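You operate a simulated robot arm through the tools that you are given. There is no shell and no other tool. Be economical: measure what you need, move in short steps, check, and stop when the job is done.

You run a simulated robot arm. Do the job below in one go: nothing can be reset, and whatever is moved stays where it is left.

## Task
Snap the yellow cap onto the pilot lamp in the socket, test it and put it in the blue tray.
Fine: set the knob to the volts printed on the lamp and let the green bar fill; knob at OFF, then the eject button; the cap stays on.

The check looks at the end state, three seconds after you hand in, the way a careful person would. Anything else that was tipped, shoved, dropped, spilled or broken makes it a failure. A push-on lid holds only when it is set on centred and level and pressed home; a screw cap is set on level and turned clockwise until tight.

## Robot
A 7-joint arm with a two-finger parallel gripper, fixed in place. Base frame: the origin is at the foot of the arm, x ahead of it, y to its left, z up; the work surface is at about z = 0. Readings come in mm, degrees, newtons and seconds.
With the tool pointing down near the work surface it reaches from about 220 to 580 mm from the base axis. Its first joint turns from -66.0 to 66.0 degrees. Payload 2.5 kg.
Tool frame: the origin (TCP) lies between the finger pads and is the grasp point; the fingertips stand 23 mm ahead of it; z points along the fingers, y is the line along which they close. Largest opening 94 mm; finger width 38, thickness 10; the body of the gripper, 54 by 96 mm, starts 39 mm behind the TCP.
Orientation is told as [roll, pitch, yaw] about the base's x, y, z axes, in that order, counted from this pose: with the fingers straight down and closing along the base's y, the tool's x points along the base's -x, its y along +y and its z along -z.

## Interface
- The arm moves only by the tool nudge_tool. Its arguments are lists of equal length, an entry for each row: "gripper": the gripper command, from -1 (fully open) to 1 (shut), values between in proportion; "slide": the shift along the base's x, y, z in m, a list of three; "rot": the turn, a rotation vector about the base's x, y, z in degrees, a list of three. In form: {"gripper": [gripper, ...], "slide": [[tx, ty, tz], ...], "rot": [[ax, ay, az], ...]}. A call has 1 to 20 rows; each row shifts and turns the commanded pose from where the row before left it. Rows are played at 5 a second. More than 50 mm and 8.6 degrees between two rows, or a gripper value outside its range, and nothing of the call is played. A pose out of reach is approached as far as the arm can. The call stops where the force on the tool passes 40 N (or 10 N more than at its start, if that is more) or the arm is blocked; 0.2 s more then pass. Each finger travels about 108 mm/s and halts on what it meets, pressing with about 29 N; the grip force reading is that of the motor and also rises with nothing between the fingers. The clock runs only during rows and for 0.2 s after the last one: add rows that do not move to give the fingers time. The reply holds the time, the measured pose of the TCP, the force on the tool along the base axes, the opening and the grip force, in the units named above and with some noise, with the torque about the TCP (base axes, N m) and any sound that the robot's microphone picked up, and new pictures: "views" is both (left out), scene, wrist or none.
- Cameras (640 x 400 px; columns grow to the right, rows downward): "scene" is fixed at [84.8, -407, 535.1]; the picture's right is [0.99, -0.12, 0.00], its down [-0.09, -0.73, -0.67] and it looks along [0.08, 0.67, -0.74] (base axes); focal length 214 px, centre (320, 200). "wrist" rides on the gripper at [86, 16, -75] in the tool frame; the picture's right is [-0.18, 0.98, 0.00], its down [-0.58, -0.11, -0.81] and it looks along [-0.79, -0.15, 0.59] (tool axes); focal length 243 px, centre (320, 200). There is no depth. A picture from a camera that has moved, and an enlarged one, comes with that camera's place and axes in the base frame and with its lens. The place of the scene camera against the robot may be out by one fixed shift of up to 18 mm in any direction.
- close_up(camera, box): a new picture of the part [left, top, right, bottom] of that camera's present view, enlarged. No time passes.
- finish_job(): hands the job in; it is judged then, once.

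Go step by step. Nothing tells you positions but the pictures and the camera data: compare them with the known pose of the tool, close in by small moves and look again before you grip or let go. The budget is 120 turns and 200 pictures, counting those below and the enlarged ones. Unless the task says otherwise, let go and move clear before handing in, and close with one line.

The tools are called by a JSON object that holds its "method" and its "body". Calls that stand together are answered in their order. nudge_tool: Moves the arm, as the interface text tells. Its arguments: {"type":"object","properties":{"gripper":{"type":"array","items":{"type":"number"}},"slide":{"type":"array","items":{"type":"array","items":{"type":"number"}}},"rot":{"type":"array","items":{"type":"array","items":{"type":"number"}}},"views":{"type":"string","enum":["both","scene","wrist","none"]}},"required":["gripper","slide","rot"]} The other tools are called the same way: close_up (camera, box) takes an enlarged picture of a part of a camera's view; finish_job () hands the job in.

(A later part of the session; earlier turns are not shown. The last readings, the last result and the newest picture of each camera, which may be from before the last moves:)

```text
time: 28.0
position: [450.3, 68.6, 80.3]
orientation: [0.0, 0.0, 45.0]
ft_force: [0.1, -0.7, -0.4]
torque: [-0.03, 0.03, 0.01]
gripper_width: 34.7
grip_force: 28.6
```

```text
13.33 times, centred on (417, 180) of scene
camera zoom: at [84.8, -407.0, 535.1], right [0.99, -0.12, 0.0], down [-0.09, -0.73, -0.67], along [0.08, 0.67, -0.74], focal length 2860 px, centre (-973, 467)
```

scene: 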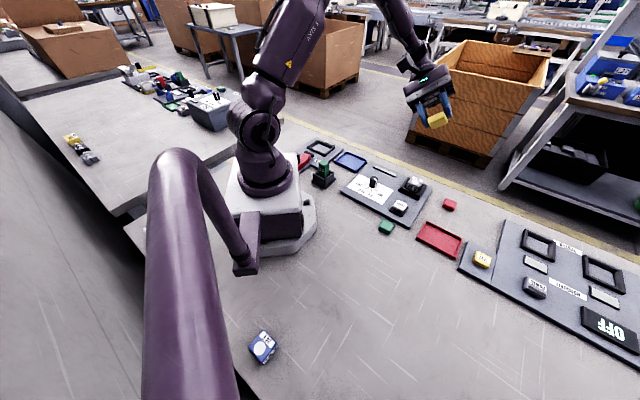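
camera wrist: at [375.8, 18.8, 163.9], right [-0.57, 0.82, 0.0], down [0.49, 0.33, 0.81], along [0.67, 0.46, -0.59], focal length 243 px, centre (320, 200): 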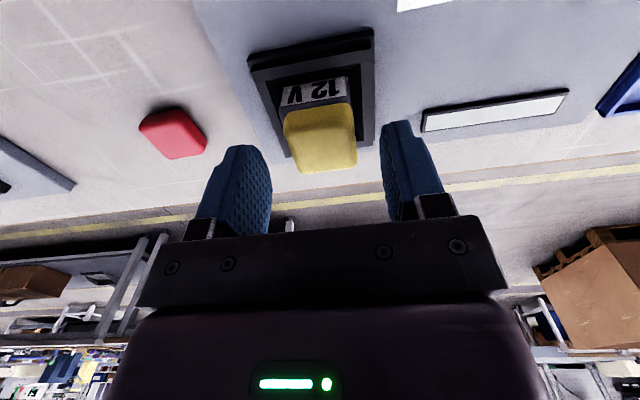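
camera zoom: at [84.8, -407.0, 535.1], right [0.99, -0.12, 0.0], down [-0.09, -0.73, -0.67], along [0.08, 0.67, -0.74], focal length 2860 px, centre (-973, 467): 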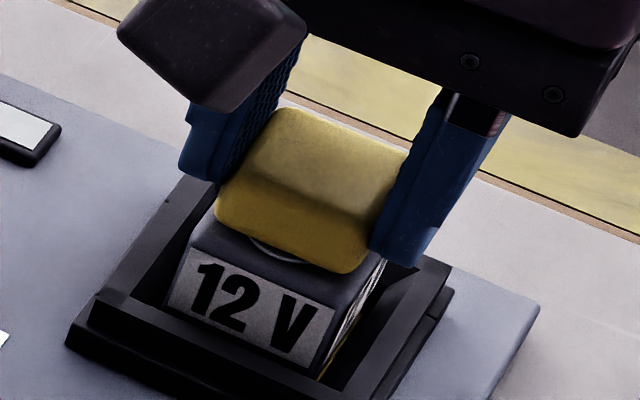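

The lamp has a little play in its socket, and the cap is now about 1.5 mm too far forward. I'll correct that and check again.

{"method": "nudge_tool", "body": {"gripper": [1, 1], "slide": [[-0.0015, -0.0006, 0], [0, 0, 0]], "rot": [[0, 0, 0], [0, 0, 0]], "views": "none"}}

{"method": "close_up", "body": {"camera": "wrist", "box": [260, 85, 380, 165]}}

{"method": "close_up", "body": {"camera": "scene", "box": [402, 165, 432, 195]}}

```text
time: 28.6
position: [450.0, 69.0, 81.3]
orientation: [0.0, -0.1, 44.9]
ft_force: [2.1, 1.6, 0.4]
torque: [0.08, -0.11, 0.01]
gripper_width: 34.5
grip_force: 28.9
```

```text
5.00 times, centred on (320, 125) of wrist
camera zoom: at [376.2, 18.9, 155.1], right [-0.57, 0.82, 0.0], down [0.49, 0.33, 0.81], along [0.67, 0.46, -0.59], focal length 1213 px, centre (320, 575)
```

zoom: 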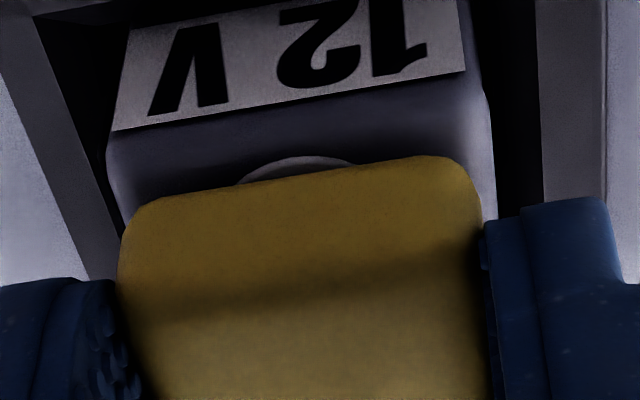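

```text
13.33 times, centred on (417, 180) of scene
camera zoom: at [84.8, -407.0, 535.1], right [0.99, -0.12, 0.0], down [-0.09, -0.73, -0.67], along [0.08, 0.67, -0.74], focal length 2860 px, centre (-973, 467)
```

zoom: 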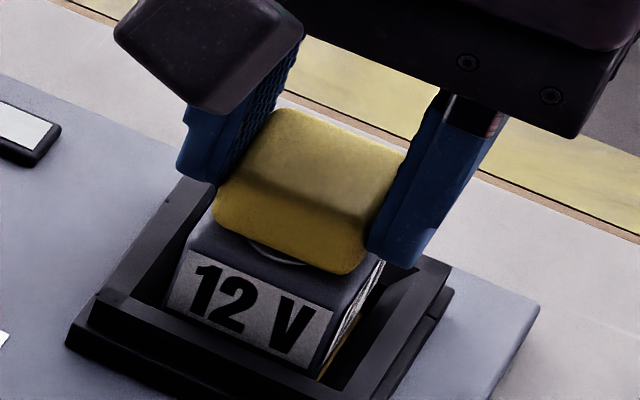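

The lamp seems to move along with the cap. I'll raise 3 mm to see whether it is already attached.

{"method": "nudge_tool", "body": {"gripper": [1, 1, 1, 1], "slide": [[0, 0, 0.001], [0, 0, 0.001], [0, 0, 0.001], [0, 0, 0]], "rot": [[0, 0, 0], [0, 0, 0], [0, 0, 0], [0, 0, 0]], "views": "none"}}

{"method": "close_up", "body": {"camera": "wrist", "box": [260, 85, 380, 165]}}

{"method": "close_up", "body": {"camera": "scene", "box": [402, 165, 432, 195]}}

```text
time: 29.6
position: [448.1, 67.8, 84.9]
orientation: [0.0, 0.0, 45.0]
ft_force: [1.5, 2.2, -1.8]
torque: [0.12, -0.1, 0.0]
gripper_width: 34.3
grip_force: 29.2
```

```text
5.00 times, centred on (320, 125) of wrist
camera zoom: at [375.5, 18.1, 158.6], right [-0.57, 0.82, 0.0], down [0.49, 0.33, 0.81], along [0.67, 0.46, -0.59], focal length 1213 px, centre (320, 575)
```

zoom: 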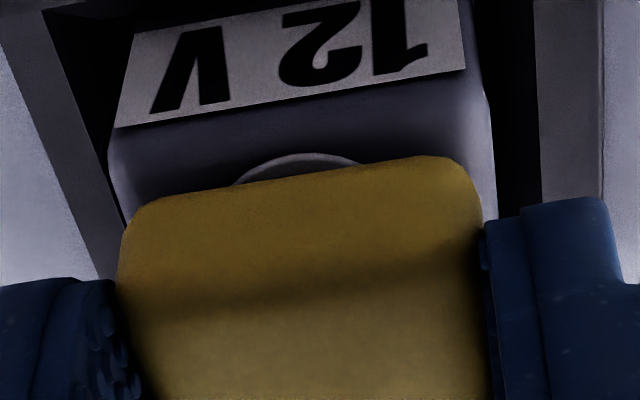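

```text
13.33 times, centred on (417, 180) of scene
camera zoom: at [84.8, -407.0, 535.1], right [0.99, -0.12, 0.0], down [-0.09, -0.73, -0.67], along [0.08, 0.67, -0.74], focal length 2860 px, centre (-973, 467)
```

zoom: 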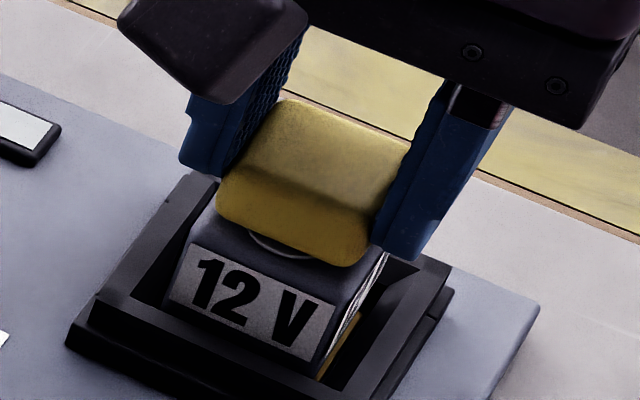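

The lamp lifts together with the cap, so they've coupled at least partly. I'll lower it back and press down firmly, watching force and sound.

{"method": "nudge_tool", "body": {"gripper": [1, 1, 1, 1, 1, 1, 1, 1, 1, 1, 1, 1], "slide": [[0, 0, -0.001], [0, 0, -0.001], [0, 0, -0.001], [0, 0, -0.001], [0, 0, -0.001], [0, 0, -0.001], [0, 0, -0.001], [0, 0, -0.001], [0, 0, -0.001], [0, 0, -0.001], [0, 0, -0.001], [0, 0, 0]], "rot": [[0, 0, 0], [0, 0, 0], [0, 0, 0], [0, 0, 0], [0, 0, 0], [0, 0, 0], [0, 0, 0], [0, 0, 0], [0, 0, 0], [0, 0, 0], [0, 0, 0], [0, 0, 0]], "views": "none"}}

{"method": "close_up", "body": {"camera": "wrist", "box": [260, 85, 380, 165]}}

{"method": "close_up", "body": {"camera": "scene", "box": [402, 165, 432, 195]}}

```text
time: 32.2
position: [449.2, 67.5, 75.8]
orientation: [0.0, -0.1, 45.0]
ft_force: [3.8, 3.1, 24.0]
torque: [0.07, -0.11, -0.02]
gripper_width: 34.4
grip_force: 29.0
```

```text
5.00 times, centred on (320, 125) of wrist
camera zoom: at [375.9, 18.6, 149.0], right [-0.56, 0.83, 0.0], down [0.49, 0.33, 0.81], along [0.67, 0.46, -0.59], focal length 1213 px, centre (320, 575)
```

zoom: 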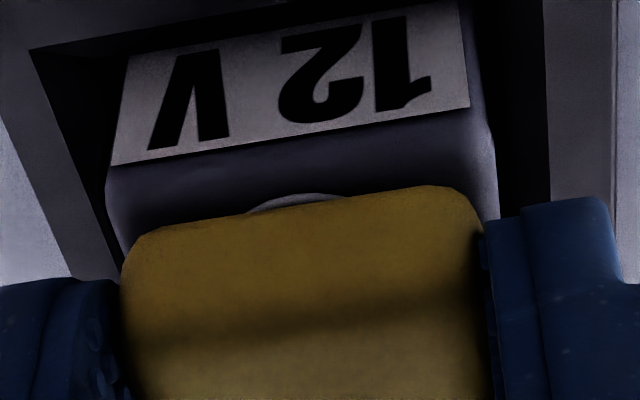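

```text
13.33 times, centred on (417, 180) of scene
camera zoom: at [84.7, -407.0, 535.1], right [0.99, -0.12, 0.0], down [-0.09, -0.73, -0.67], along [0.08, 0.67, -0.74], focal length 2860 px, centre (-973, 467)
```

zoom: 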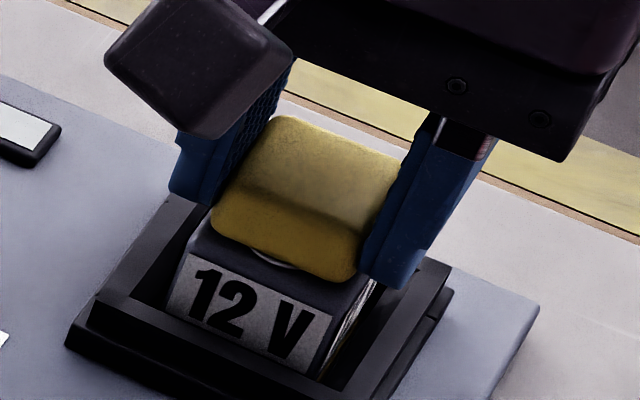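

The cap slipped slightly in the grip under 24 N. I'll unload, release and take the straight-down views again.

{"method": "nudge_tool", "body": {"gripper": [1, 1, 0.15, 0.05, -0.1, -0.3, -0.3, -0.3], "slide": [[0, 0, 0.0025], [0, 0, 0], [0, 0, 0], [0, 0, 0], [0, 0, 0], [0, 0, 0], [0, 0, 0.03], [0, 0, 0.03]], "rot": [[0, 0, 0], [0, 0, 0], [0, 0, 0], [0, 0, 0], [0, 0, 0], [0, 0, 0], [0, 0, 0], [0, 0, 0]], "views": "none"}}

{"method": "nudge_tool", "body": {"gripper": [-0.3, -0.3, -0.3, -0.3, -0.3], "slide": [[0.005, 0.005, 0], [0.005, 0.005, 0], [0.005, 0.005, 0], [0.007, 0.007, -0.005], [0, 0, 0]], "rot": [[-5.66, 5.66, 0], [-5.66, 5.66, 0], [-5.66, 5.66, 0], [-5.66, 5.66, 0], [0, 0, 0]], "views": "none"}}

{"method": "close_up", "body": {"camera": "wrist", "box": [265, 50, 385, 160]}}

{"method": "close_up", "body": {"camera": "scene", "box": [402, 165, 432, 195]}}

```text
time: 34.0
position: [447.4, 68.9, 137.6]
orientation: [0.0, -0.1, 45.0]
ft_force: [-0.2, -0.6, 0.0]
torque: [0.0, -0.01, -0.02]
gripper_width: 61.0
grip_force: 0.0
```

```text
time: 35.2
position: [469.5, 89.9, 131.8]
orientation: [0.0, 32.1, 45.1]
ft_force: [-0.4, 0.3, -0.1]
torque: [0.04, -0.03, -0.02]
gripper_width: 61.2
grip_force: 0.0
```

```text
3.64 times, centred on (325, 105) of wrist
camera zoom: at [434.3, 78.4, 239.9], right [-0.59, 0.8, -0.1], down [0.73, 0.57, 0.37], along [0.36, 0.15, -0.92], focal length 882 px, centre (302, 546)
```

zoom: 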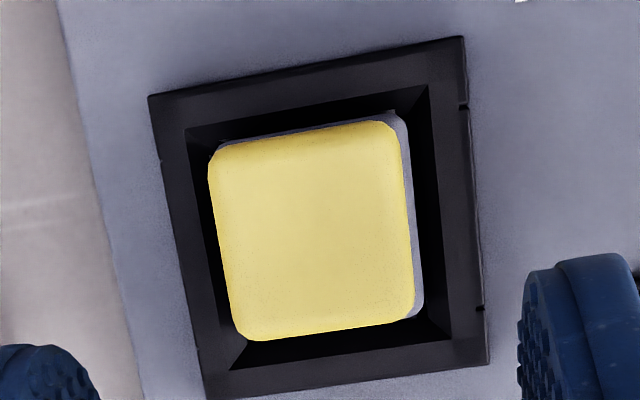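

```text
13.33 times, centred on (417, 180) of scene
camera zoom: at [84.8, -407.0, 535.1], right [0.99, -0.12, 0.0], down [-0.09, -0.73, -0.67], along [0.08, 0.67, -0.74], focal length 2860 px, centre (-973, 467)
```

zoom: 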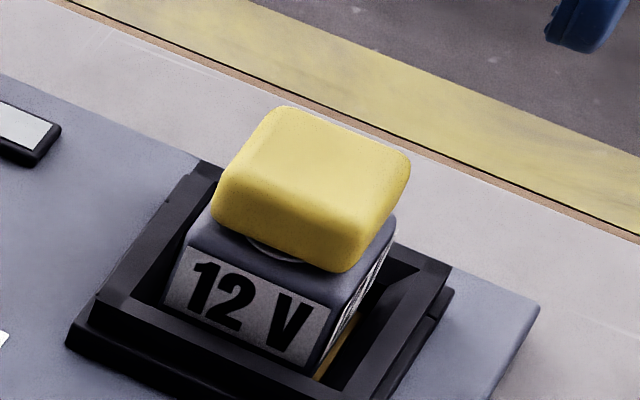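

The cap now sits close to centred on the lamp, within about 1 mm. I'll level the tool, close the fingers and press down on the cap's middle, listening for a click.

{"method": "nudge_tool", "body": {"gripper": [-0.3, 0, 0.5, 1, 1, 1, 1], "slide": [[-0.005, -0.005, 0], [-0.005, -0.005, 0], [-0.005, -0.005, 0], [-0.0038, -0.0046, 0], [0, 0, -0.02], [0, 0, -0.012], [0, 0, 0]], "rot": [[5.66, -5.66, 0], [5.66, -5.66, 0], [5.66, -5.66, 0], [5.66, -5.66, 0], [0, 0, 0], [0, 0, 0], [0, 0, 0]], "views": "wrist"}}

{"method": "close_up", "body": {"camera": "scene", "box": [395, 155, 440, 195]}}

```text
time: 36.8
position: [451.1, 71.0, 97.6]
orientation: [0.0, -0.1, 45.1]
ft_force: [0.5, 0.1, -0.1]
torque: [0.03, 0.0, -0.01]
gripper_width: 0.0
grip_force: 28.8
camera wrist: at [378.0, 21.5, 172.8], right [-0.57, 0.82, 0.0], down [0.49, 0.33, 0.81], along [0.67, 0.46, -0.59], focal length 243 px, centre (320, 200)
```

wrist: 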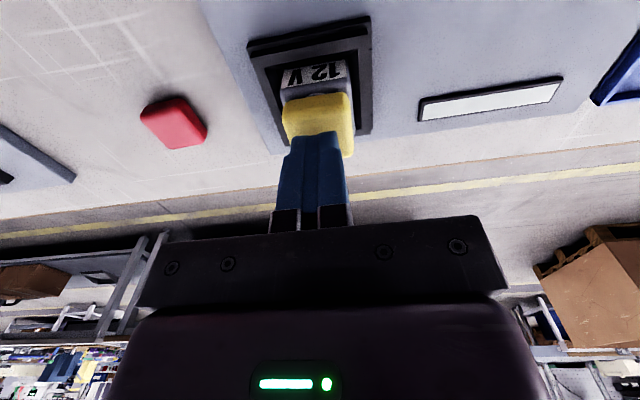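

```text
10.00 times, centred on (418, 175) of scene
camera zoom: at [84.8, -407.0, 535.1], right [0.99, -0.12, 0.0], down [-0.09, -0.73, -0.67], along [0.08, 0.67, -0.74], focal length 2145 px, centre (-655, 450)
```

zoom: 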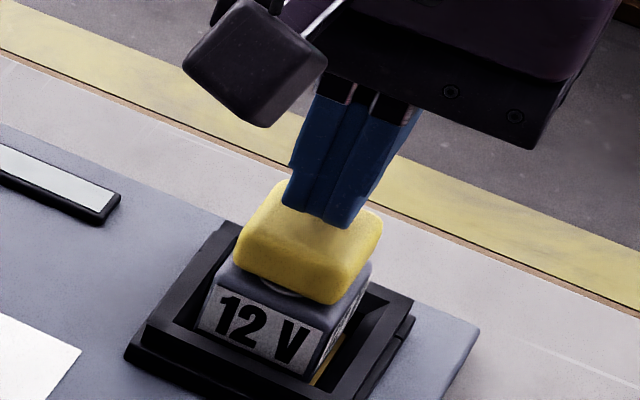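

{"method": "nudge_tool", "body": {"gripper": [1, 1, 1, 1, 1, 1, 1, 1, 1, 1, 1, 1, 1, 1], "slide": [[0, 0, -0.002], [0, 0, -0.002], [0, 0, -0.001], [0, 0, -0.001], [0, 0, -0.001], [0, 0, -0.001], [0, 0, -0.001], [0, 0, -0.001], [0, 0, -0.001], [0, 0, -0.001], [0, 0, -0.001], [0, 0, -0.001], [0, 0, -0.001], [0, 0, -0.001]], "rot": [[0, 0, 0], [0, 0, 0], [0, 0, 0], [0, 0, 0], [0, 0, 0], [0, 0, 0], [0, 0, 0], [0, 0, 0], [0, 0, 0], [0, 0, 0], [0, 0, 0], [0, 0, 0], [0, 0, 0], [0, 0, 0]], "views": "none"}}

{"method": "close_up", "body": {"camera": "scene", "box": [395, 155, 440, 195]}}

```text
time: 39.1
position: [454.0, 70.1, 89.8]
orientation: [-0.2, -0.1, 45.0]
ft_force: [-5.3, -1.0, 17.7]
torque: [-0.04, 0.19, -0.01]
gripper_width: 0.0
grip_force: 28.5
stopped in row 11: the force on the tool passed its limit at 42 N (the readings are from after the stop); the commanded pose is now the measured one
```

```text
10.00 times, centred on (418, 175) of scene
camera zoom: at [84.7, -407.0, 535.1], right [0.99, -0.12, 0.0], down [-0.09, -0.73, -0.67], along [0.08, 0.67, -0.74], focal length 2145 px, centre (-655, 450)
```

zoom: 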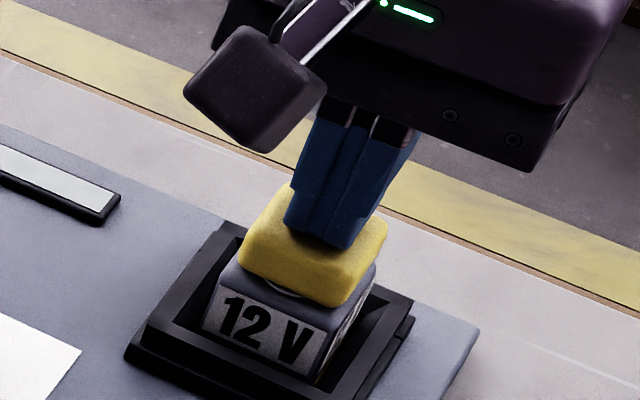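

No sound at 42 N. I'll lift off and inspect the cap from above and the side.

{"method": "nudge_tool", "body": {"gripper": [1, 1, 1, 0.3, -0.3, -0.3, -0.3], "slide": [[0, 0, 0.003], [0, 0, 0.02], [0.002, 0.005, 0.02], [0.005, 0.005, 0], [0.005, 0.005, 0], [0.004, 0.006, 0], [0, 0, 0]], "rot": [[0, 0, 0], [0, 0, 0], [-5.66, 5.66, 0], [-5.66, 5.66, 0], [-5.66, 5.66, 0], [-5.66, 5.66, 0], [0, 0, 0]], "views": "none"}}

{"method": "close_up", "body": {"camera": "wrist", "box": [265, 50, 385, 160]}}

{"method": "close_up", "body": {"camera": "scene", "box": [402, 165, 432, 195]}}

```text
time: 40.7
position: [468.7, 90.7, 130.8]
orientation: [-0.1, 32.1, 45.0]
ft_force: [-0.2, 0.1, 0.3]
torque: [-0.01, 0.01, -0.04]
gripper_width: 61.0
grip_force: 0.1
```

```text
3.64 times, centred on (325, 105) of wrist
camera zoom: at [433.0, 79.1, 240.2], right [-0.59, 0.8, -0.1], down [0.73, 0.58, 0.37], along [0.36, 0.15, -0.92], focal length 882 px, centre (302, 546)
```

zoom: 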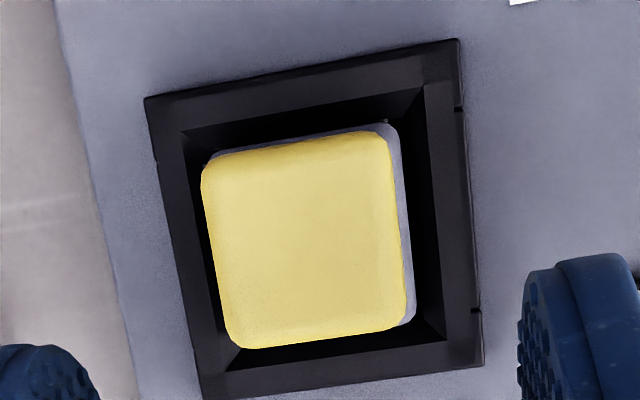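

```text
13.33 times, centred on (417, 180) of scene
camera zoom: at [84.8, -407.0, 535.1], right [0.99, -0.12, 0.0], down [-0.09, -0.73, -0.67], along [0.08, 0.67, -0.74], focal length 2860 px, centre (-973, 467)
```

zoom: 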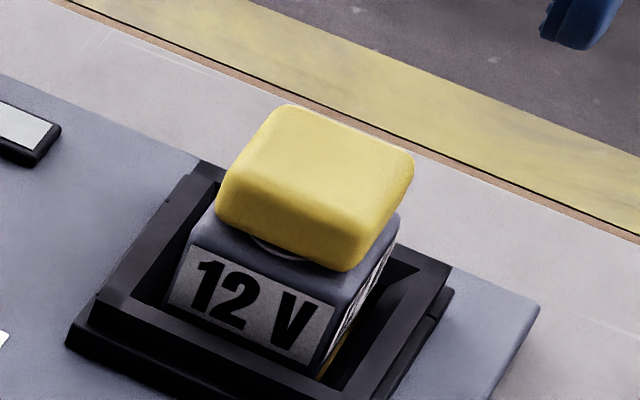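

{"method": "close_up", "body": {"camera": "scene", "box": [408, 172, 428, 188]}}

{"method": "nudge_tool", "body": {"gripper": [-1, -1, -1, -1, -1, -1], "slide": [[-0.014, -0.02, -0.005], [-0.014, -0.02, -0.005], [-0.014, -0.014, -0.008], [-0.014, -0.014, -0.008], [0, 0, 0], [0, 0, 0]], "rot": [[5.66, -5.66, 0], [5.66, -5.66, 0], [5.66, -5.66, 0], [5.66, -5.66, 0], [0, 0, 0], [0, 0, 0]], "views": "wrist"}}

{"method": "close_up", "body": {"camera": "wrist", "box": [265, 90, 385, 200]}}

```text
16.00 times, centred on (418, 180) of scene
camera zoom: at [84.8, -407.0, 535.1], right [0.99, -0.12, 0.0], down [-0.09, -0.73, -0.67], along [0.08, 0.67, -0.74], focal length 3432 px, centre (-1248, 520)
```

zoom: 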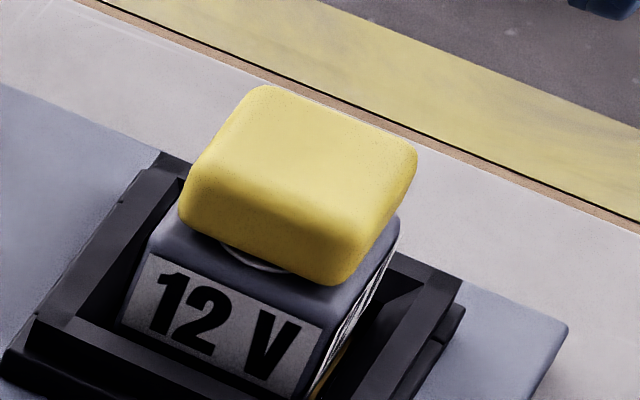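

```text
time: 42.1
position: [412.9, 22.4, 105.2]
orientation: [-0.1, -0.2, 45.0]
ft_force: [1.1, -0.1, 0.5]
torque: [0.0, -0.01, 0.02]
gripper_width: 94.0
grip_force: 0.0
camera wrist: at [339.3, -26.9, 179.1], right [-0.56, 0.83, 0.0], down [0.49, 0.33, 0.81], along [0.67, 0.46, -0.59], focal length 243 px, centre (320, 200)
```

wrist: 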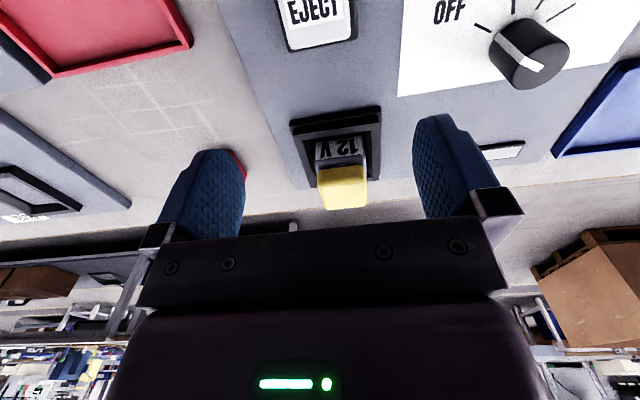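

```text
3.64 times, centred on (325, 145) of wrist
camera zoom: at [339.3, -26.9, 179.1], right [-0.56, 0.83, 0.0], down [0.49, 0.33, 0.81], along [0.67, 0.46, -0.59], focal length 882 px, centre (302, 400)
```

zoom: 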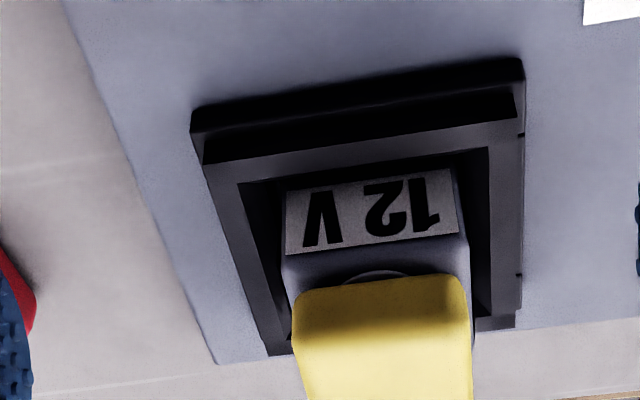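

The cap sits within about 1 mm of the lamp's centre. I'll regrip it and do a gentle slide test to see whether it has latched.

{"method": "nudge_tool", "body": {"gripper": [-0.5, -0.3, -0.3, -0.3, -0.1, 0.1, 0.2, 0.4, 1, 1], "slide": [[0.0186, 0.0228, 0], [0.0186, 0.0228, 0], [0, 0, -0.013], [0, 0, -0.012], [0, 0, 0], [0, 0, 0], [0, 0, 0], [0, 0, 0], [0, 0, 0], [0, 0, 0]], "rot": [[0, 0, 0], [0, 0, 0], [0, 0, 0], [0, 0, 0], [0, 0, 0], [0, 0, 0], [0, 0, 0], [0, 0, 0], [0, 0, 0], [0, 0, 0]], "views": "none"}}

{"method": "close_up", "body": {"camera": "wrist", "box": [260, 85, 380, 165]}}

{"method": "nudge_tool", "body": {"gripper": [1, 1, 1, 1, 1], "slide": [[-0.0007, -0.0007, 0], [-0.0007, -0.0007, 0], [-0.0007, -0.0007, 0], [-0.0007, -0.0007, 0], [0, 0, 0]], "rot": [[0, 0, 0], [0, 0, 0], [0, 0, 0], [0, 0, 0], [0, 0, 0]], "views": "none"}}

{"method": "close_up", "body": {"camera": "wrist", "box": [260, 85, 380, 165]}}

```text
time: 44.3
position: [450.4, 69.0, 80.2]
orientation: [-0.2, -0.1, 45.1]
ft_force: [0.7, 1.2, 0.0]
torque: [-0.02, 0.01, -0.02]
gripper_width: 34.4
grip_force: 28.8
```

```text
5.00 times, centred on (320, 125) of wrist
camera zoom: at [376.9, 19.8, 154.5], right [-0.56, 0.83, 0.0], down [0.49, 0.33, 0.81], along [0.67, 0.46, -0.59], focal length 1213 px, centre (320, 575)
```

zoom: 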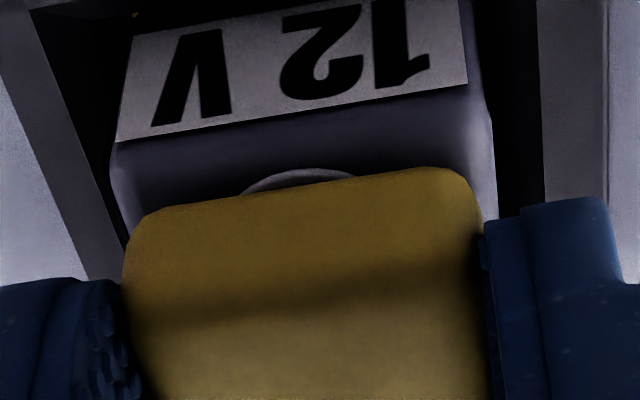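

```text
time: 45.5
position: [448.1, 66.6, 80.6]
orientation: [-0.2, -0.1, 45.0]
ft_force: [3.9, 3.8, 3.3]
torque: [0.18, -0.14, -0.02]
gripper_width: 34.5
grip_force: 28.8
```

```text
5.00 times, centred on (320, 125) of wrist
camera zoom: at [374.5, 17.3, 155.0], right [-0.57, 0.82, 0.0], down [0.48, 0.33, 0.81], along [0.67, 0.46, -0.59], focal length 1213 px, centre (320, 575)
```

zoom: 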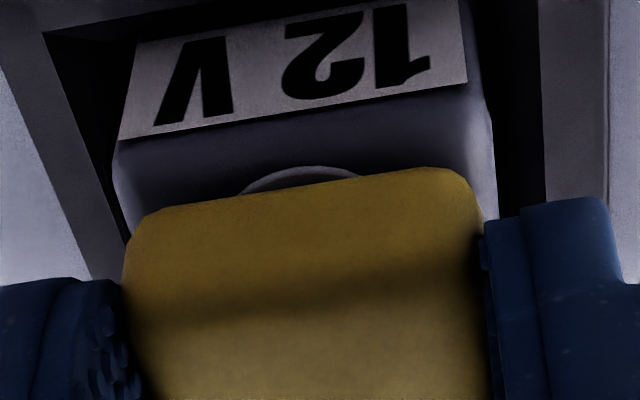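

The lamp follows the cap sideways without relative slip. I'll lift 6 mm and look closely at how the lamp hangs.

{"method": "nudge_tool", "body": {"gripper": [1, 1, 1, 1, 1, 1], "slide": [[0.001, 0.001, 0.001], [0.001, 0.001, 0.001], [0, 0, 0.002], [0, 0, 0.002], [0, 0, 0.002], [0, 0, 0]], "rot": [[0, 0, 0], [0, 0, 0], [0, 0, 0], [0, 0, 0], [0, 0, 0], [0, 0, 0]], "views": "none"}}

{"method": "close_up", "body": {"camera": "wrist", "box": [260, 75, 380, 165]}}

{"method": "close_up", "body": {"camera": "scene", "box": [405, 168, 430, 193]}}

```text
time: 46.9
position: [448.9, 68.4, 89.2]
orientation: [-0.2, 0.0, 45.0]
ft_force: [0.0, 0.5, -1.0]
torque: [0.02, -0.02, -0.04]
gripper_width: 34.4
grip_force: 28.9
```

```text
4.44 times, centred on (320, 120) of wrist
camera zoom: at [376.0, 18.9, 163.0], right [-0.56, 0.83, 0.0], down [0.49, 0.33, 0.81], along [0.67, 0.46, -0.59], focal length 1078 px, centre (320, 556)
```

zoom: 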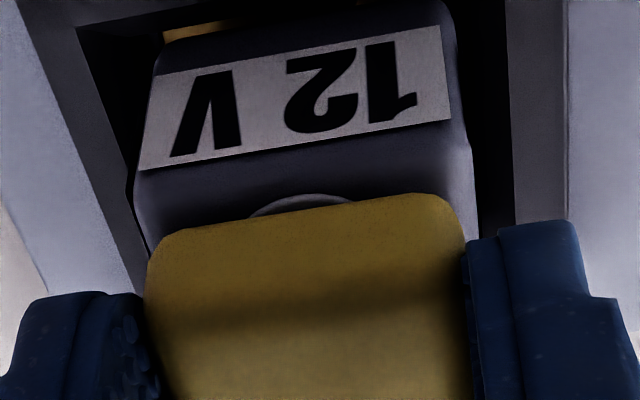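

```text
16.00 times, centred on (418, 180) of scene
camera zoom: at [84.8, -407.0, 535.1], right [0.99, -0.12, 0.0], down [-0.09, -0.73, -0.67], along [0.08, 0.67, -0.74], focal length 3432 px, centre (-1240, 512)
```

zoom: 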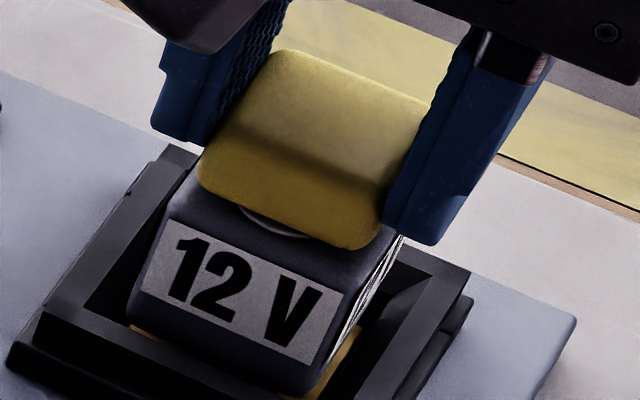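

The lamp hangs level and firmly from the cap, so the cap is on. I'll lower it back into the socket, seat it lightly and release.

{"method": "nudge_tool", "body": {"gripper": [1, 1, 1, 1, 1, 1, 1, 1, 0.15, 0, -0.2, -0.3, -0.3, -0.3], "slide": [[0, 0, -0.002], [0, 0, -0.002], [0, 0, -0.002], [0, 0, -0.002], [0, 0, -0.001], [0, 0, -0.001], [0, 0, -0.001], [0, 0, 0.001], [0, 0, 0], [0, 0, 0], [0, 0, 0], [0, 0, 0], [0, 0, 0.03], [0, 0, 0.04]], "rot": [[0, 0, 0], [0, 0, 0], [0, 0, 0], [0, 0, 0], [0, 0, 0], [0, 0, 0], [0, 0, 0], [0, 0, 0], [0, 0, 0], [0, 0, 0], [0, 0, 0], [0, 0, 0], [0, 0, 0], [0, 0, 0]], "views": "scene"}}

{"method": "close_up", "body": {"camera": "scene", "box": [405, 168, 430, 193]}}

{"method": "close_up", "body": {"camera": "scene", "box": [340, 150, 440, 225]}}

```text
time: 49.9
position: [449.9, 69.1, 150.7]
orientation: [-0.1, 0.1, 44.9]
ft_force: [0.1, 0.0, 0.7]
torque: [0.01, 0.01, 0.01]
gripper_width: 61.0
grip_force: 0.1
```

scene: 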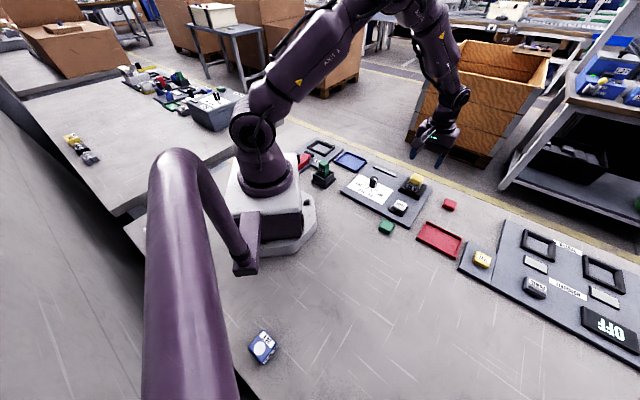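

```text
16.00 times, centred on (418, 180) of scene
camera zoom: at [84.8, -407.0, 535.1], right [0.99, -0.12, 0.0], down [-0.09, -0.73, -0.67], along [0.08, 0.67, -0.74], focal length 3432 px, centre (-1240, 512)
```

zoom: 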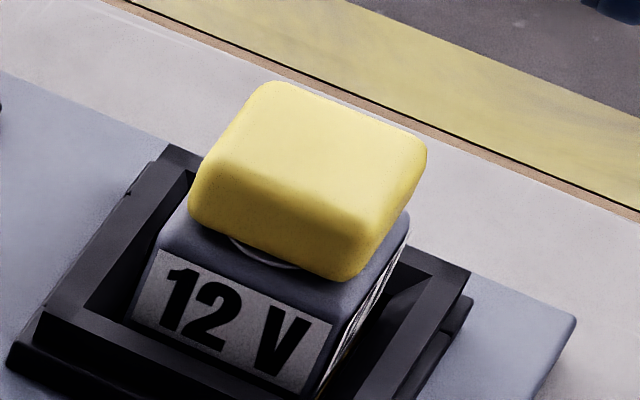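

```text
5.33 times, centred on (390, 188) of scene
camera zoom: at [84.8, -407.0, 535.1], right [0.99, -0.12, 0.0], down [-0.09, -0.73, -0.67], along [0.08, 0.67, -0.74], focal length 1144 px, centre (-53, 267)
```

zoom: 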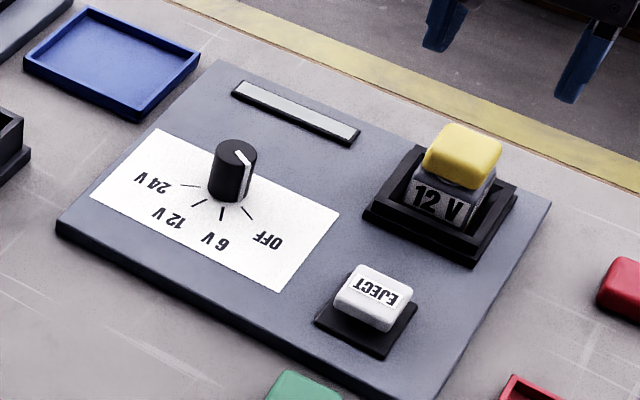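

The cap is on and the lamp is back in its socket; the knob stands at OFF. Next I'll move above the knob to locate its axis and marks.

{"method": "nudge_tool", "body": {"gripper": [-0.3, -0.3, -0.3, -0.3], "slide": [[-0.033, 0.01, 0], [-0.033, 0.01, 0], [-0.033, 0.01, 0], [-0.033, 0.01, -0.01]], "rot": [[0, 0, 0], [0, 0, 0], [0, 0, 0], [0, 0, 0]], "views": "none"}}

{"method": "close_up", "body": {"camera": "wrist", "box": [230, 0, 410, 130]}}

```text
time: 50.9
position: [318.6, 108.5, 139.4]
orientation: [-0.1, -0.1, 45.0]
ft_force: [-0.5, -0.5, 0.0]
torque: [0.0, -0.02, -0.01]
gripper_width: 61.1
grip_force: 0.1
```

```text
3.08 times, centred on (320, 65) of wrist
camera zoom: at [245.0, 59.5, 214.1], right [-0.56, 0.83, 0.0], down [0.49, 0.33, 0.81], along [0.67, 0.46, -0.59], focal length 746 px, centre (320, 615)
```

zoom: 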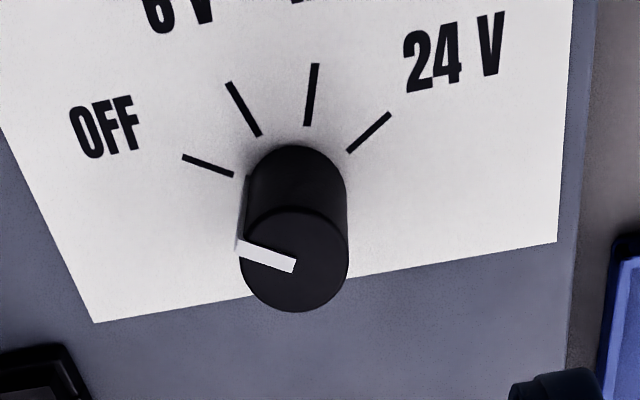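

The marks are 40° apart, so OFF→12 V is −80° about z. The knob axis is near (327,108.5) and its top at z≈38. I'll descend partway over it.

{"method": "nudge_tool", "body": {"gripper": [-0.3, -0.3, -0.3], "slide": [[0.0086, 0, -0.035], [0, 0, -0.035], [0, 0, 0]], "rot": [[0, 0, 0], [0, 0, 0], [0, 0, 0]], "views": "wrist"}}

```text
time: 51.7
position: [326.4, 107.1, 69.1]
orientation: [-0.2, -0.2, 45.1]
ft_force: [0.1, 1.3, 0.1]
torque: [0.0, 0.03, 0.01]
gripper_width: 61.2
grip_force: 0.1
camera wrist: at [253.3, 58.3, 144.3], right [-0.56, 0.83, 0.0], down [0.49, 0.33, 0.81], along [0.67, 0.45, -0.59], focal length 243 px, centre (320, 200)
```

wrist: 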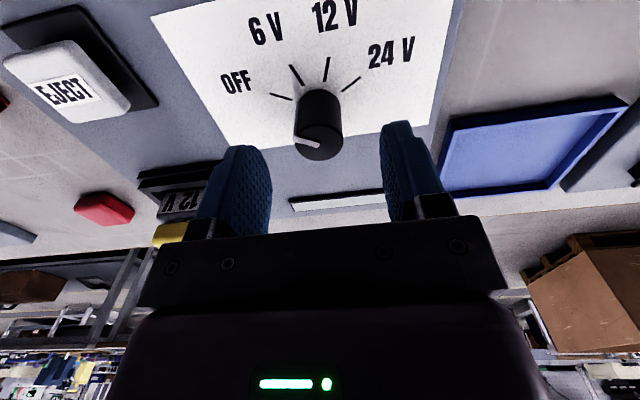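

{"method": "nudge_tool", "body": {"gripper": [-0.3, -0.3, 0, 0.3, 0.5, 1, 1], "slide": [[0.001, -0.0003, -0.015], [0, 0, -0.014], [0, 0, 0], [0, 0, 0], [0, 0, 0], [0, 0, 0], [0, 0, 0]], "rot": [[0, 0, 0], [0, 0, 0], [0, 0, 0], [0, 0, 0], [0, 0, 0], [0, 0, 0], [0, 0, 0]], "views": "wrist"}}

```text
time: 53.3
position: [327.2, 107.4, 40.6]
orientation: [0.0, 0.0, 45.0]
ft_force: [-1.1, 5.4, -5.7]
torque: [0.4, 0.48, 0.01]
gripper_width: 25.9
grip_force: 44.8
camera wrist: at [254.0, 58.3, 114.4], right [-0.57, 0.82, 0.0], down [0.49, 0.33, 0.81], along [0.67, 0.46, -0.59], focal length 243 px, centre (320, 200)
```

wrist: 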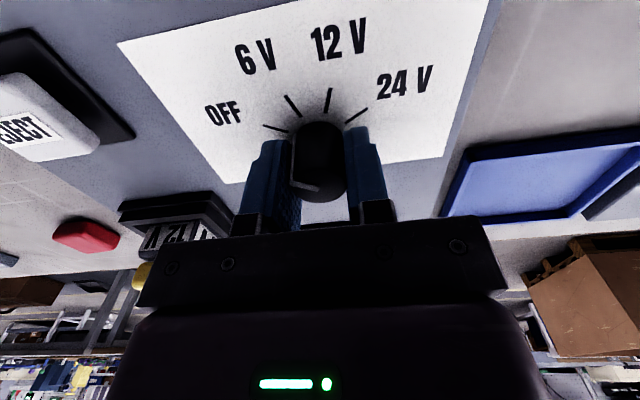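

The knob is gripped. I'll turn it −80° to 12 V.

{"method": "nudge_tool", "body": {"gripper": [1, 1, 1, 1, 1, 1, 1, 1, 1, 1, 1, 1, 1], "slide": [[-0.0002, 0.0006, 0], [0, 0, 0], [0, 0, 0], [0, 0, 0], [0, 0, 0], [0, 0, 0], [0, 0, 0], [0, 0, 0], [0, 0, 0], [0, 0, 0], [0, 0, 0], [0, 0, 0], [0, 0, 0]], "rot": [[0, 0, 0], [0, 0, -8], [0, 0, -8], [0, 0, -8], [0, 0, -8], [0, 0, -8], [0, 0, -8], [0, 0, -8], [0, 0, -8], [0, 0, -8], [0, 0, -8], [0, 0, 0], [0, 0, 0]], "views": "both"}}

{"method": "close_up", "body": {"camera": "scene", "box": [340, 150, 440, 225]}}

```text
time: 55.3
position: [326.1, 105.2, 39.8]
orientation: [-0.1, -0.2, -18.9]
ft_force: [-3.2, -2.2, 3.6]
torque: [0.49, -0.67, -0.01]
gripper_width: 25.8
grip_force: 45.2
stopped in row 10: the force on the tool passed its limit at 42 N (the readings are from after the stop); the commanded pose is now the measured one
camera wrist: at [250.4, 149.6, 114.0], right [0.49, 0.87, 0.0], down [0.51, -0.29, 0.81], along [0.7, -0.4, -0.59], focal length 243 px, centre (320, 200)
```

scene: 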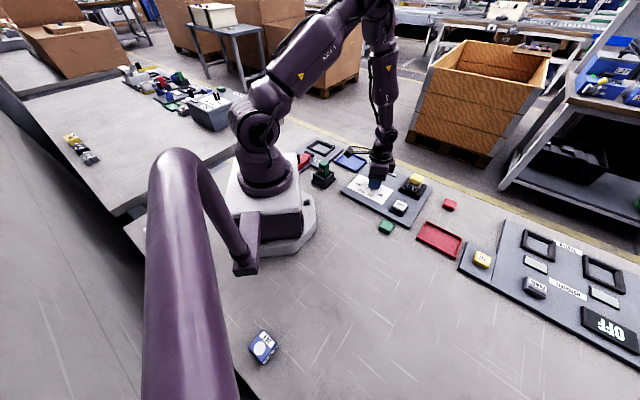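
wrist: 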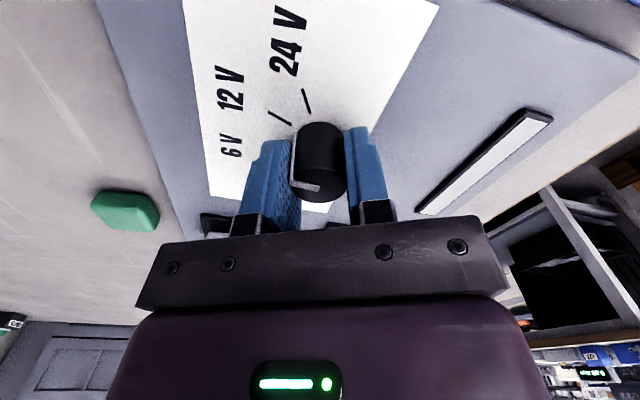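

```text
5.33 times, centred on (390, 188) of scene
camera zoom: at [84.8, -407.0, 535.1], right [0.99, -0.12, 0.0], down [-0.09, -0.73, -0.67], along [0.08, 0.67, -0.74], focal length 1144 px, centre (-53, 267)
```

zoom: 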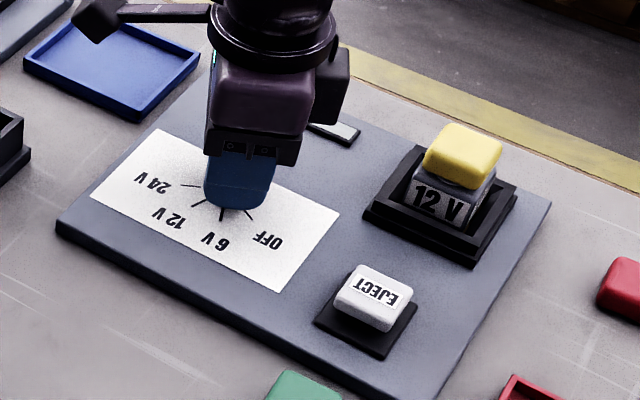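

The knob turned 64° before the side force stopped it, so the tool has drifted off the axis. I'll recentre a little and finish the last 16°.

{"method": "nudge_tool", "body": {"gripper": [1, 1, 1, 1], "slide": [[0.0003, 0.001, 0], [0.0003, 0.001, 0], [0, 0, 0], [0, 0, 0]], "rot": [[0, 0, 0], [0, 0, -4], [0, 0, -4], [0, 0, 0]], "views": "none"}}

```text
time: 56.3
position: [326.5, 105.3, 39.8]
orientation: [-0.5, -0.2, -27.2]
ft_force: [-14.8, -28.8, 23.3]
torque: [0.54, -0.12, 0.04]
gripper_width: 25.7
grip_force: 45.7
```

{"method": "nudge_tool", "body": {"gripper": [1, 1, 1, 1, 1], "slide": [[-0.0005, -0.002, 0], [0, 0, 0], [0, 0, 0], [0, 0, 0], [0, 0, 0]], "rot": [[0, 0, 0], [0, 0, -4], [0, 0, -4], [0, 0, 0], [0, 0, 0]], "views": "both"}}

{"method": "close_up", "body": {"camera": "wrist", "box": [200, 0, 440, 220]}}

{"method": "close_up", "body": {"camera": "scene", "box": [340, 150, 440, 225]}}

```text
time: 57.5
position: [327.9, 105.2, 39.5]
orientation: [-0.3, -0.2, -35.1]
ft_force: [-17.0, -21.8, 31.5]
torque: [0.49, -0.03, 0.07]
gripper_width: 26.0
grip_force: 45.0
camera wrist: at [265.4, 168.7, 113.9], right [0.71, 0.7, 0.0], down [0.41, -0.42, 0.81], along [0.56, -0.58, -0.59], focal length 243 px, centre (320, 200)
```

scene: 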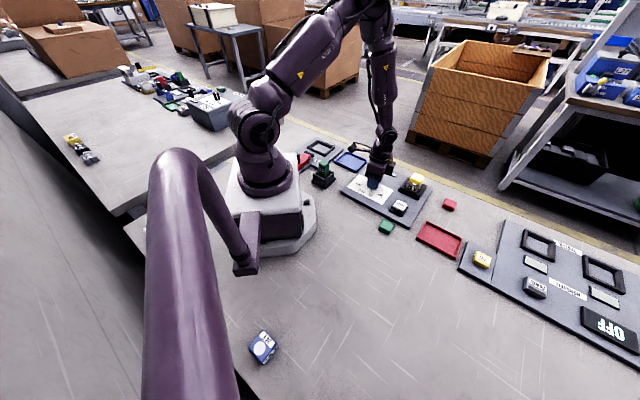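
wrist: 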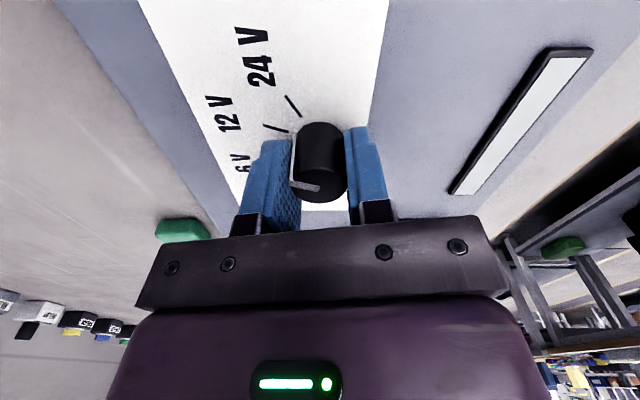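

```text
1.82 times, centred on (320, 110) of wrist
camera zoom: at [265.4, 168.7, 113.9], right [0.71, 0.7, 0.0], down [0.41, -0.42, 0.81], along [0.56, -0.58, -0.59], focal length 441 px, centre (320, 364)
```

zoom: 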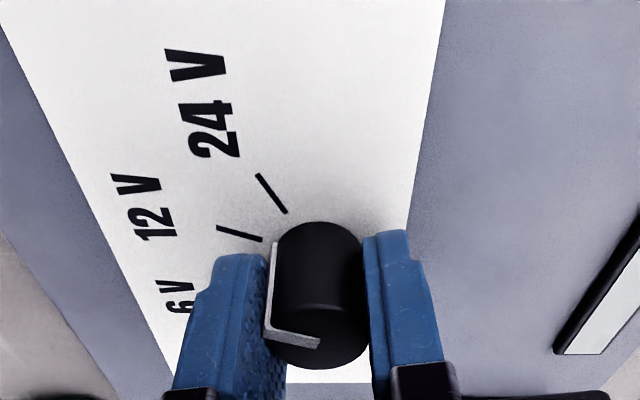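

```text
5.33 times, centred on (390, 188) of scene
camera zoom: at [84.7, -407.0, 535.1], right [0.99, -0.12, 0.0], down [-0.09, -0.73, -0.67], along [0.08, 0.67, -0.74], focal length 1144 px, centre (-53, 267)
```

zoom: 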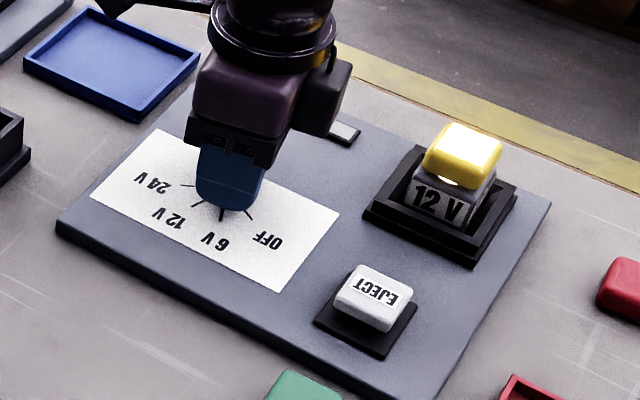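

The lamp lights up at 12 V. I'll relieve some force and wait for the bar.

{"method": "nudge_tool", "body": {"gripper": [1, 1, 1, 1, 1, 1, 1, 1, 1, 1], "slide": [[-0.001, -0.001, 0.002], [0, 0, 0], [0, 0, 0], [0, 0, 0], [0, 0, 0], [0, 0, 0], [0, 0, 0], [0, 0, 0], [0, 0, 0], [0, 0, 0]], "rot": [[0, 0, 0], [0, 0, 0], [0, 0, 0], [0, 0, 0], [0, 0, 0], [0, 0, 0], [0, 0, 0], [0, 0, 0], [0, 0, 0], [0, 0, 0]], "views": "wrist"}}

```text
time: 59.7
position: [326.7, 105.2, 42.8]
orientation: [-0.2, -0.1, -34.9]
ft_force: [7.4, 0.3, -38.0]
torque: [0.45, -0.47, -0.01]
gripper_width: 25.8
grip_force: 44.6
camera wrist: at [264.6, 168.8, 116.0], right [0.71, 0.7, 0.0], down [0.41, -0.42, 0.81], along [0.57, -0.58, -0.59], focal length 243 px, centre (320, 200)
```

wrist: 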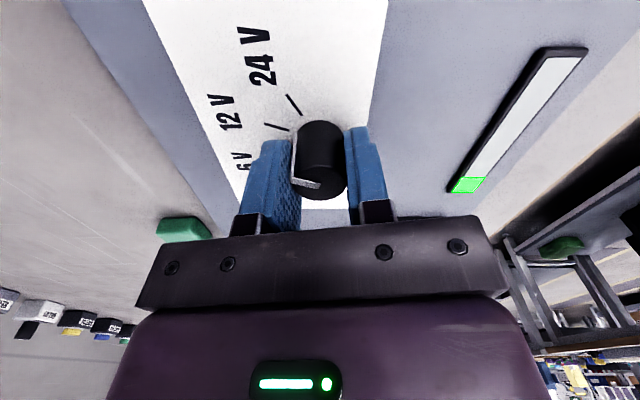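

The green bar is filling, roughly 13% so far. I'll ease the vertical pull and keep waiting.

{"method": "nudge_tool", "body": {"gripper": [1, 1, 1, 1, 1, 1, 1, 1, 1, 1, 1, 1, 1, 1, 1, 1, 1, 1, 1, 1], "slide": [[0, 0, -0.001], [0, 0, 0], [0, 0, 0], [0, 0, 0], [0, 0, 0], [0, 0, 0], [0, 0, 0], [0, 0, 0], [0, 0, 0], [0, 0, 0], [0, 0, 0], [0, 0, 0], [0, 0, 0], [0, 0, 0], [0, 0, 0], [0, 0, 0], [0, 0, 0], [0, 0, 0], [0, 0, 0], [0, 0, 0]], "rot": [[0, 0, 0], [0, 0, 0], [0, 0, 0], [0, 0, 0], [0, 0, 0], [0, 0, 0], [0, 0, 0], [0, 0, 0], [0, 0, 0], [0, 0, 0], [0, 0, 0], [0, 0, 0], [0, 0, 0], [0, 0, 0], [0, 0, 0], [0, 0, 0], [0, 0, 0], [0, 0, 0], [0, 0, 0], [0, 0, 0]], "views": "wrist"}}

```text
time: 63.9
position: [326.2, 105.9, 40.6]
orientation: [0.0, -0.3, -34.8]
ft_force: [-4.8, 15.7, 28.2]
torque: [0.6, -0.3, 0.01]
gripper_width: 25.9
grip_force: 45.4
camera wrist: at [264.6, 168.6, 115.2], right [0.71, 0.7, 0.0], down [0.41, -0.42, 0.81], along [0.57, -0.58, -0.59], focal length 243 px, centre (320, 200)
```

wrist: 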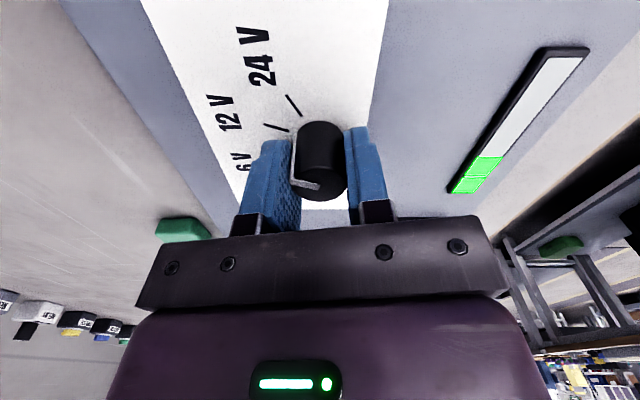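

{"method": "nudge_tool", "body": {"gripper": [1, 1, 1, 1, 1, 1, 1, 1, 1, 1, 1, 1, 1, 1, 1, 1, 1, 1, 1, 1], "slide": [[0, 0, 0], [0, 0, 0], [0, 0, 0], [0, 0, 0], [0, 0, 0], [0, 0, 0], [0, 0, 0], [0, 0, 0], [0, 0, 0], [0, 0, 0], [0, 0, 0], [0, 0, 0], [0, 0, 0], [0, 0, 0], [0, 0, 0], [0, 0, 0], [0, 0, 0], [0, 0, 0], [0, 0, 0], [0, 0, 0]], "rot": [[0, 0, 0], [0, 0, 0], [0, 0, 0], [0, 0, 0], [0, 0, 0], [0, 0, 0], [0, 0, 0], [0, 0, 0], [0, 0, 0], [0, 0, 0], [0, 0, 0], [0, 0, 0], [0, 0, 0], [0, 0, 0], [0, 0, 0], [0, 0, 0], [0, 0, 0], [0, 0, 0], [0, 0, 0], [0, 0, 0]], "views": "none"}}

{"method": "nudge_tool", "body": {"gripper": [1, 1, 1, 1, 1, 1, 1, 1, 1, 1, 1, 1, 1, 1, 1, 1, 1, 1, 1, 1], "slide": [[0, 0, 0], [0, 0, 0], [0, 0, 0], [0, 0, 0], [0, 0, 0], [0, 0, 0], [0, 0, 0], [0, 0, 0], [0, 0, 0], [0, 0, 0], [0, 0, 0], [0, 0, 0], [0, 0, 0], [0, 0, 0], [0, 0, 0], [0, 0, 0], [0, 0, 0], [0, 0, 0], [0, 0, 0], [0, 0, 0]], "rot": [[0, 0, 0], [0, 0, 0], [0, 0, 0], [0, 0, 0], [0, 0, 0], [0, 0, 0], [0, 0, 0], [0, 0, 0], [0, 0, 0], [0, 0, 0], [0, 0, 0], [0, 0, 0], [0, 0, 0], [0, 0, 0], [0, 0, 0], [0, 0, 0], [0, 0, 0], [0, 0, 0], [0, 0, 0], [0, 0, 0]], "views": "wrist"}}

```text
time: 68.1
position: [325.9, 104.2, 40.1]
orientation: [-0.1, -0.2, -34.8]
ft_force: [2.1, 17.5, 20.8]
torque: [0.61, -0.35, -0.01]
gripper_width: 25.7
grip_force: 44.9
```

```text
time: 72.3
position: [326.9, 104.7, 40.8]
orientation: [-0.2, -0.3, -34.8]
ft_force: [4.7, 17.6, 10.9]
torque: [0.62, -0.34, -0.01]
gripper_width: 25.9
grip_force: 45.5
camera wrist: at [264.7, 168.6, 115.0], right [0.71, 0.7, 0.0], down [0.41, -0.42, 0.81], along [0.57, -0.58, -0.59], focal length 243 px, centre (320, 200)
```

wrist: 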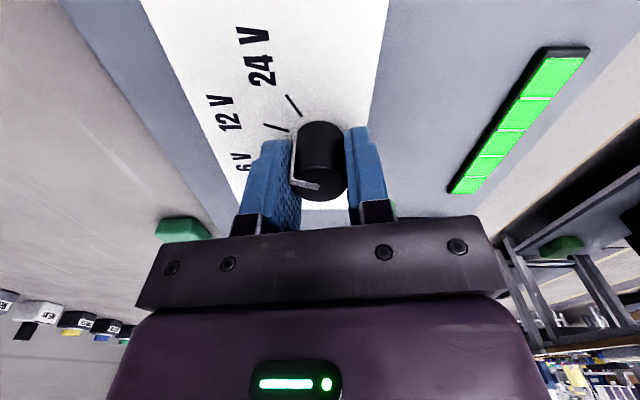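

The bar is full. I'll loosen, recentre on the knob axis (about 325.3,106.5), regrip and turn back +80° to OFF.

{"method": "nudge_tool", "body": {"gripper": [0.2, 0, 0, 0, 0.3, 1, 1, 1], "slide": [[0, 0, 0], [0, 0, 0], [-0.0012, 0.0015, 0], [0, 0, 0], [0, 0, 0], [0, 0, 0], [0, 0, 0], [0, 0, 0]], "rot": [[0, 0, 0], [0, 0, 0], [0, 0, 0], [0, 0, 0], [0, 0, 0], [0, 0, 0], [0, 0, 0], [0, 0, 0]], "views": "none"}}

```text
time: 74.1
position: [325.4, 105.0, 40.8]
orientation: [-0.3, -0.2, -34.9]
ft_force: [-2.0, -2.0, -1.0]
torque: [0.59, -0.41, -0.01]
gripper_width: 25.8
grip_force: 44.8
```

{"method": "nudge_tool", "body": {"gripper": [1, 1, 1, 1, 1, 1], "slide": [[0, 0, 0], [0, 0, 0], [0, 0, 0], [0, 0, 0], [0, 0, 0], [0, 0, 0]], "rot": [[0, 0, 8], [0, 0, 8], [0, 0, 8], [0, 0, 8], [0, 0, 8], [0, 0, 0]], "views": "none"}}

```text
time: 75.5
position: [325.7, 106.1, 40.9]
orientation: [-0.2, -0.3, 5.2]
ft_force: [6.1, -1.3, -15.9]
torque: [0.66, 0.91, 0.03]
gripper_width: 25.8
grip_force: 44.7
```

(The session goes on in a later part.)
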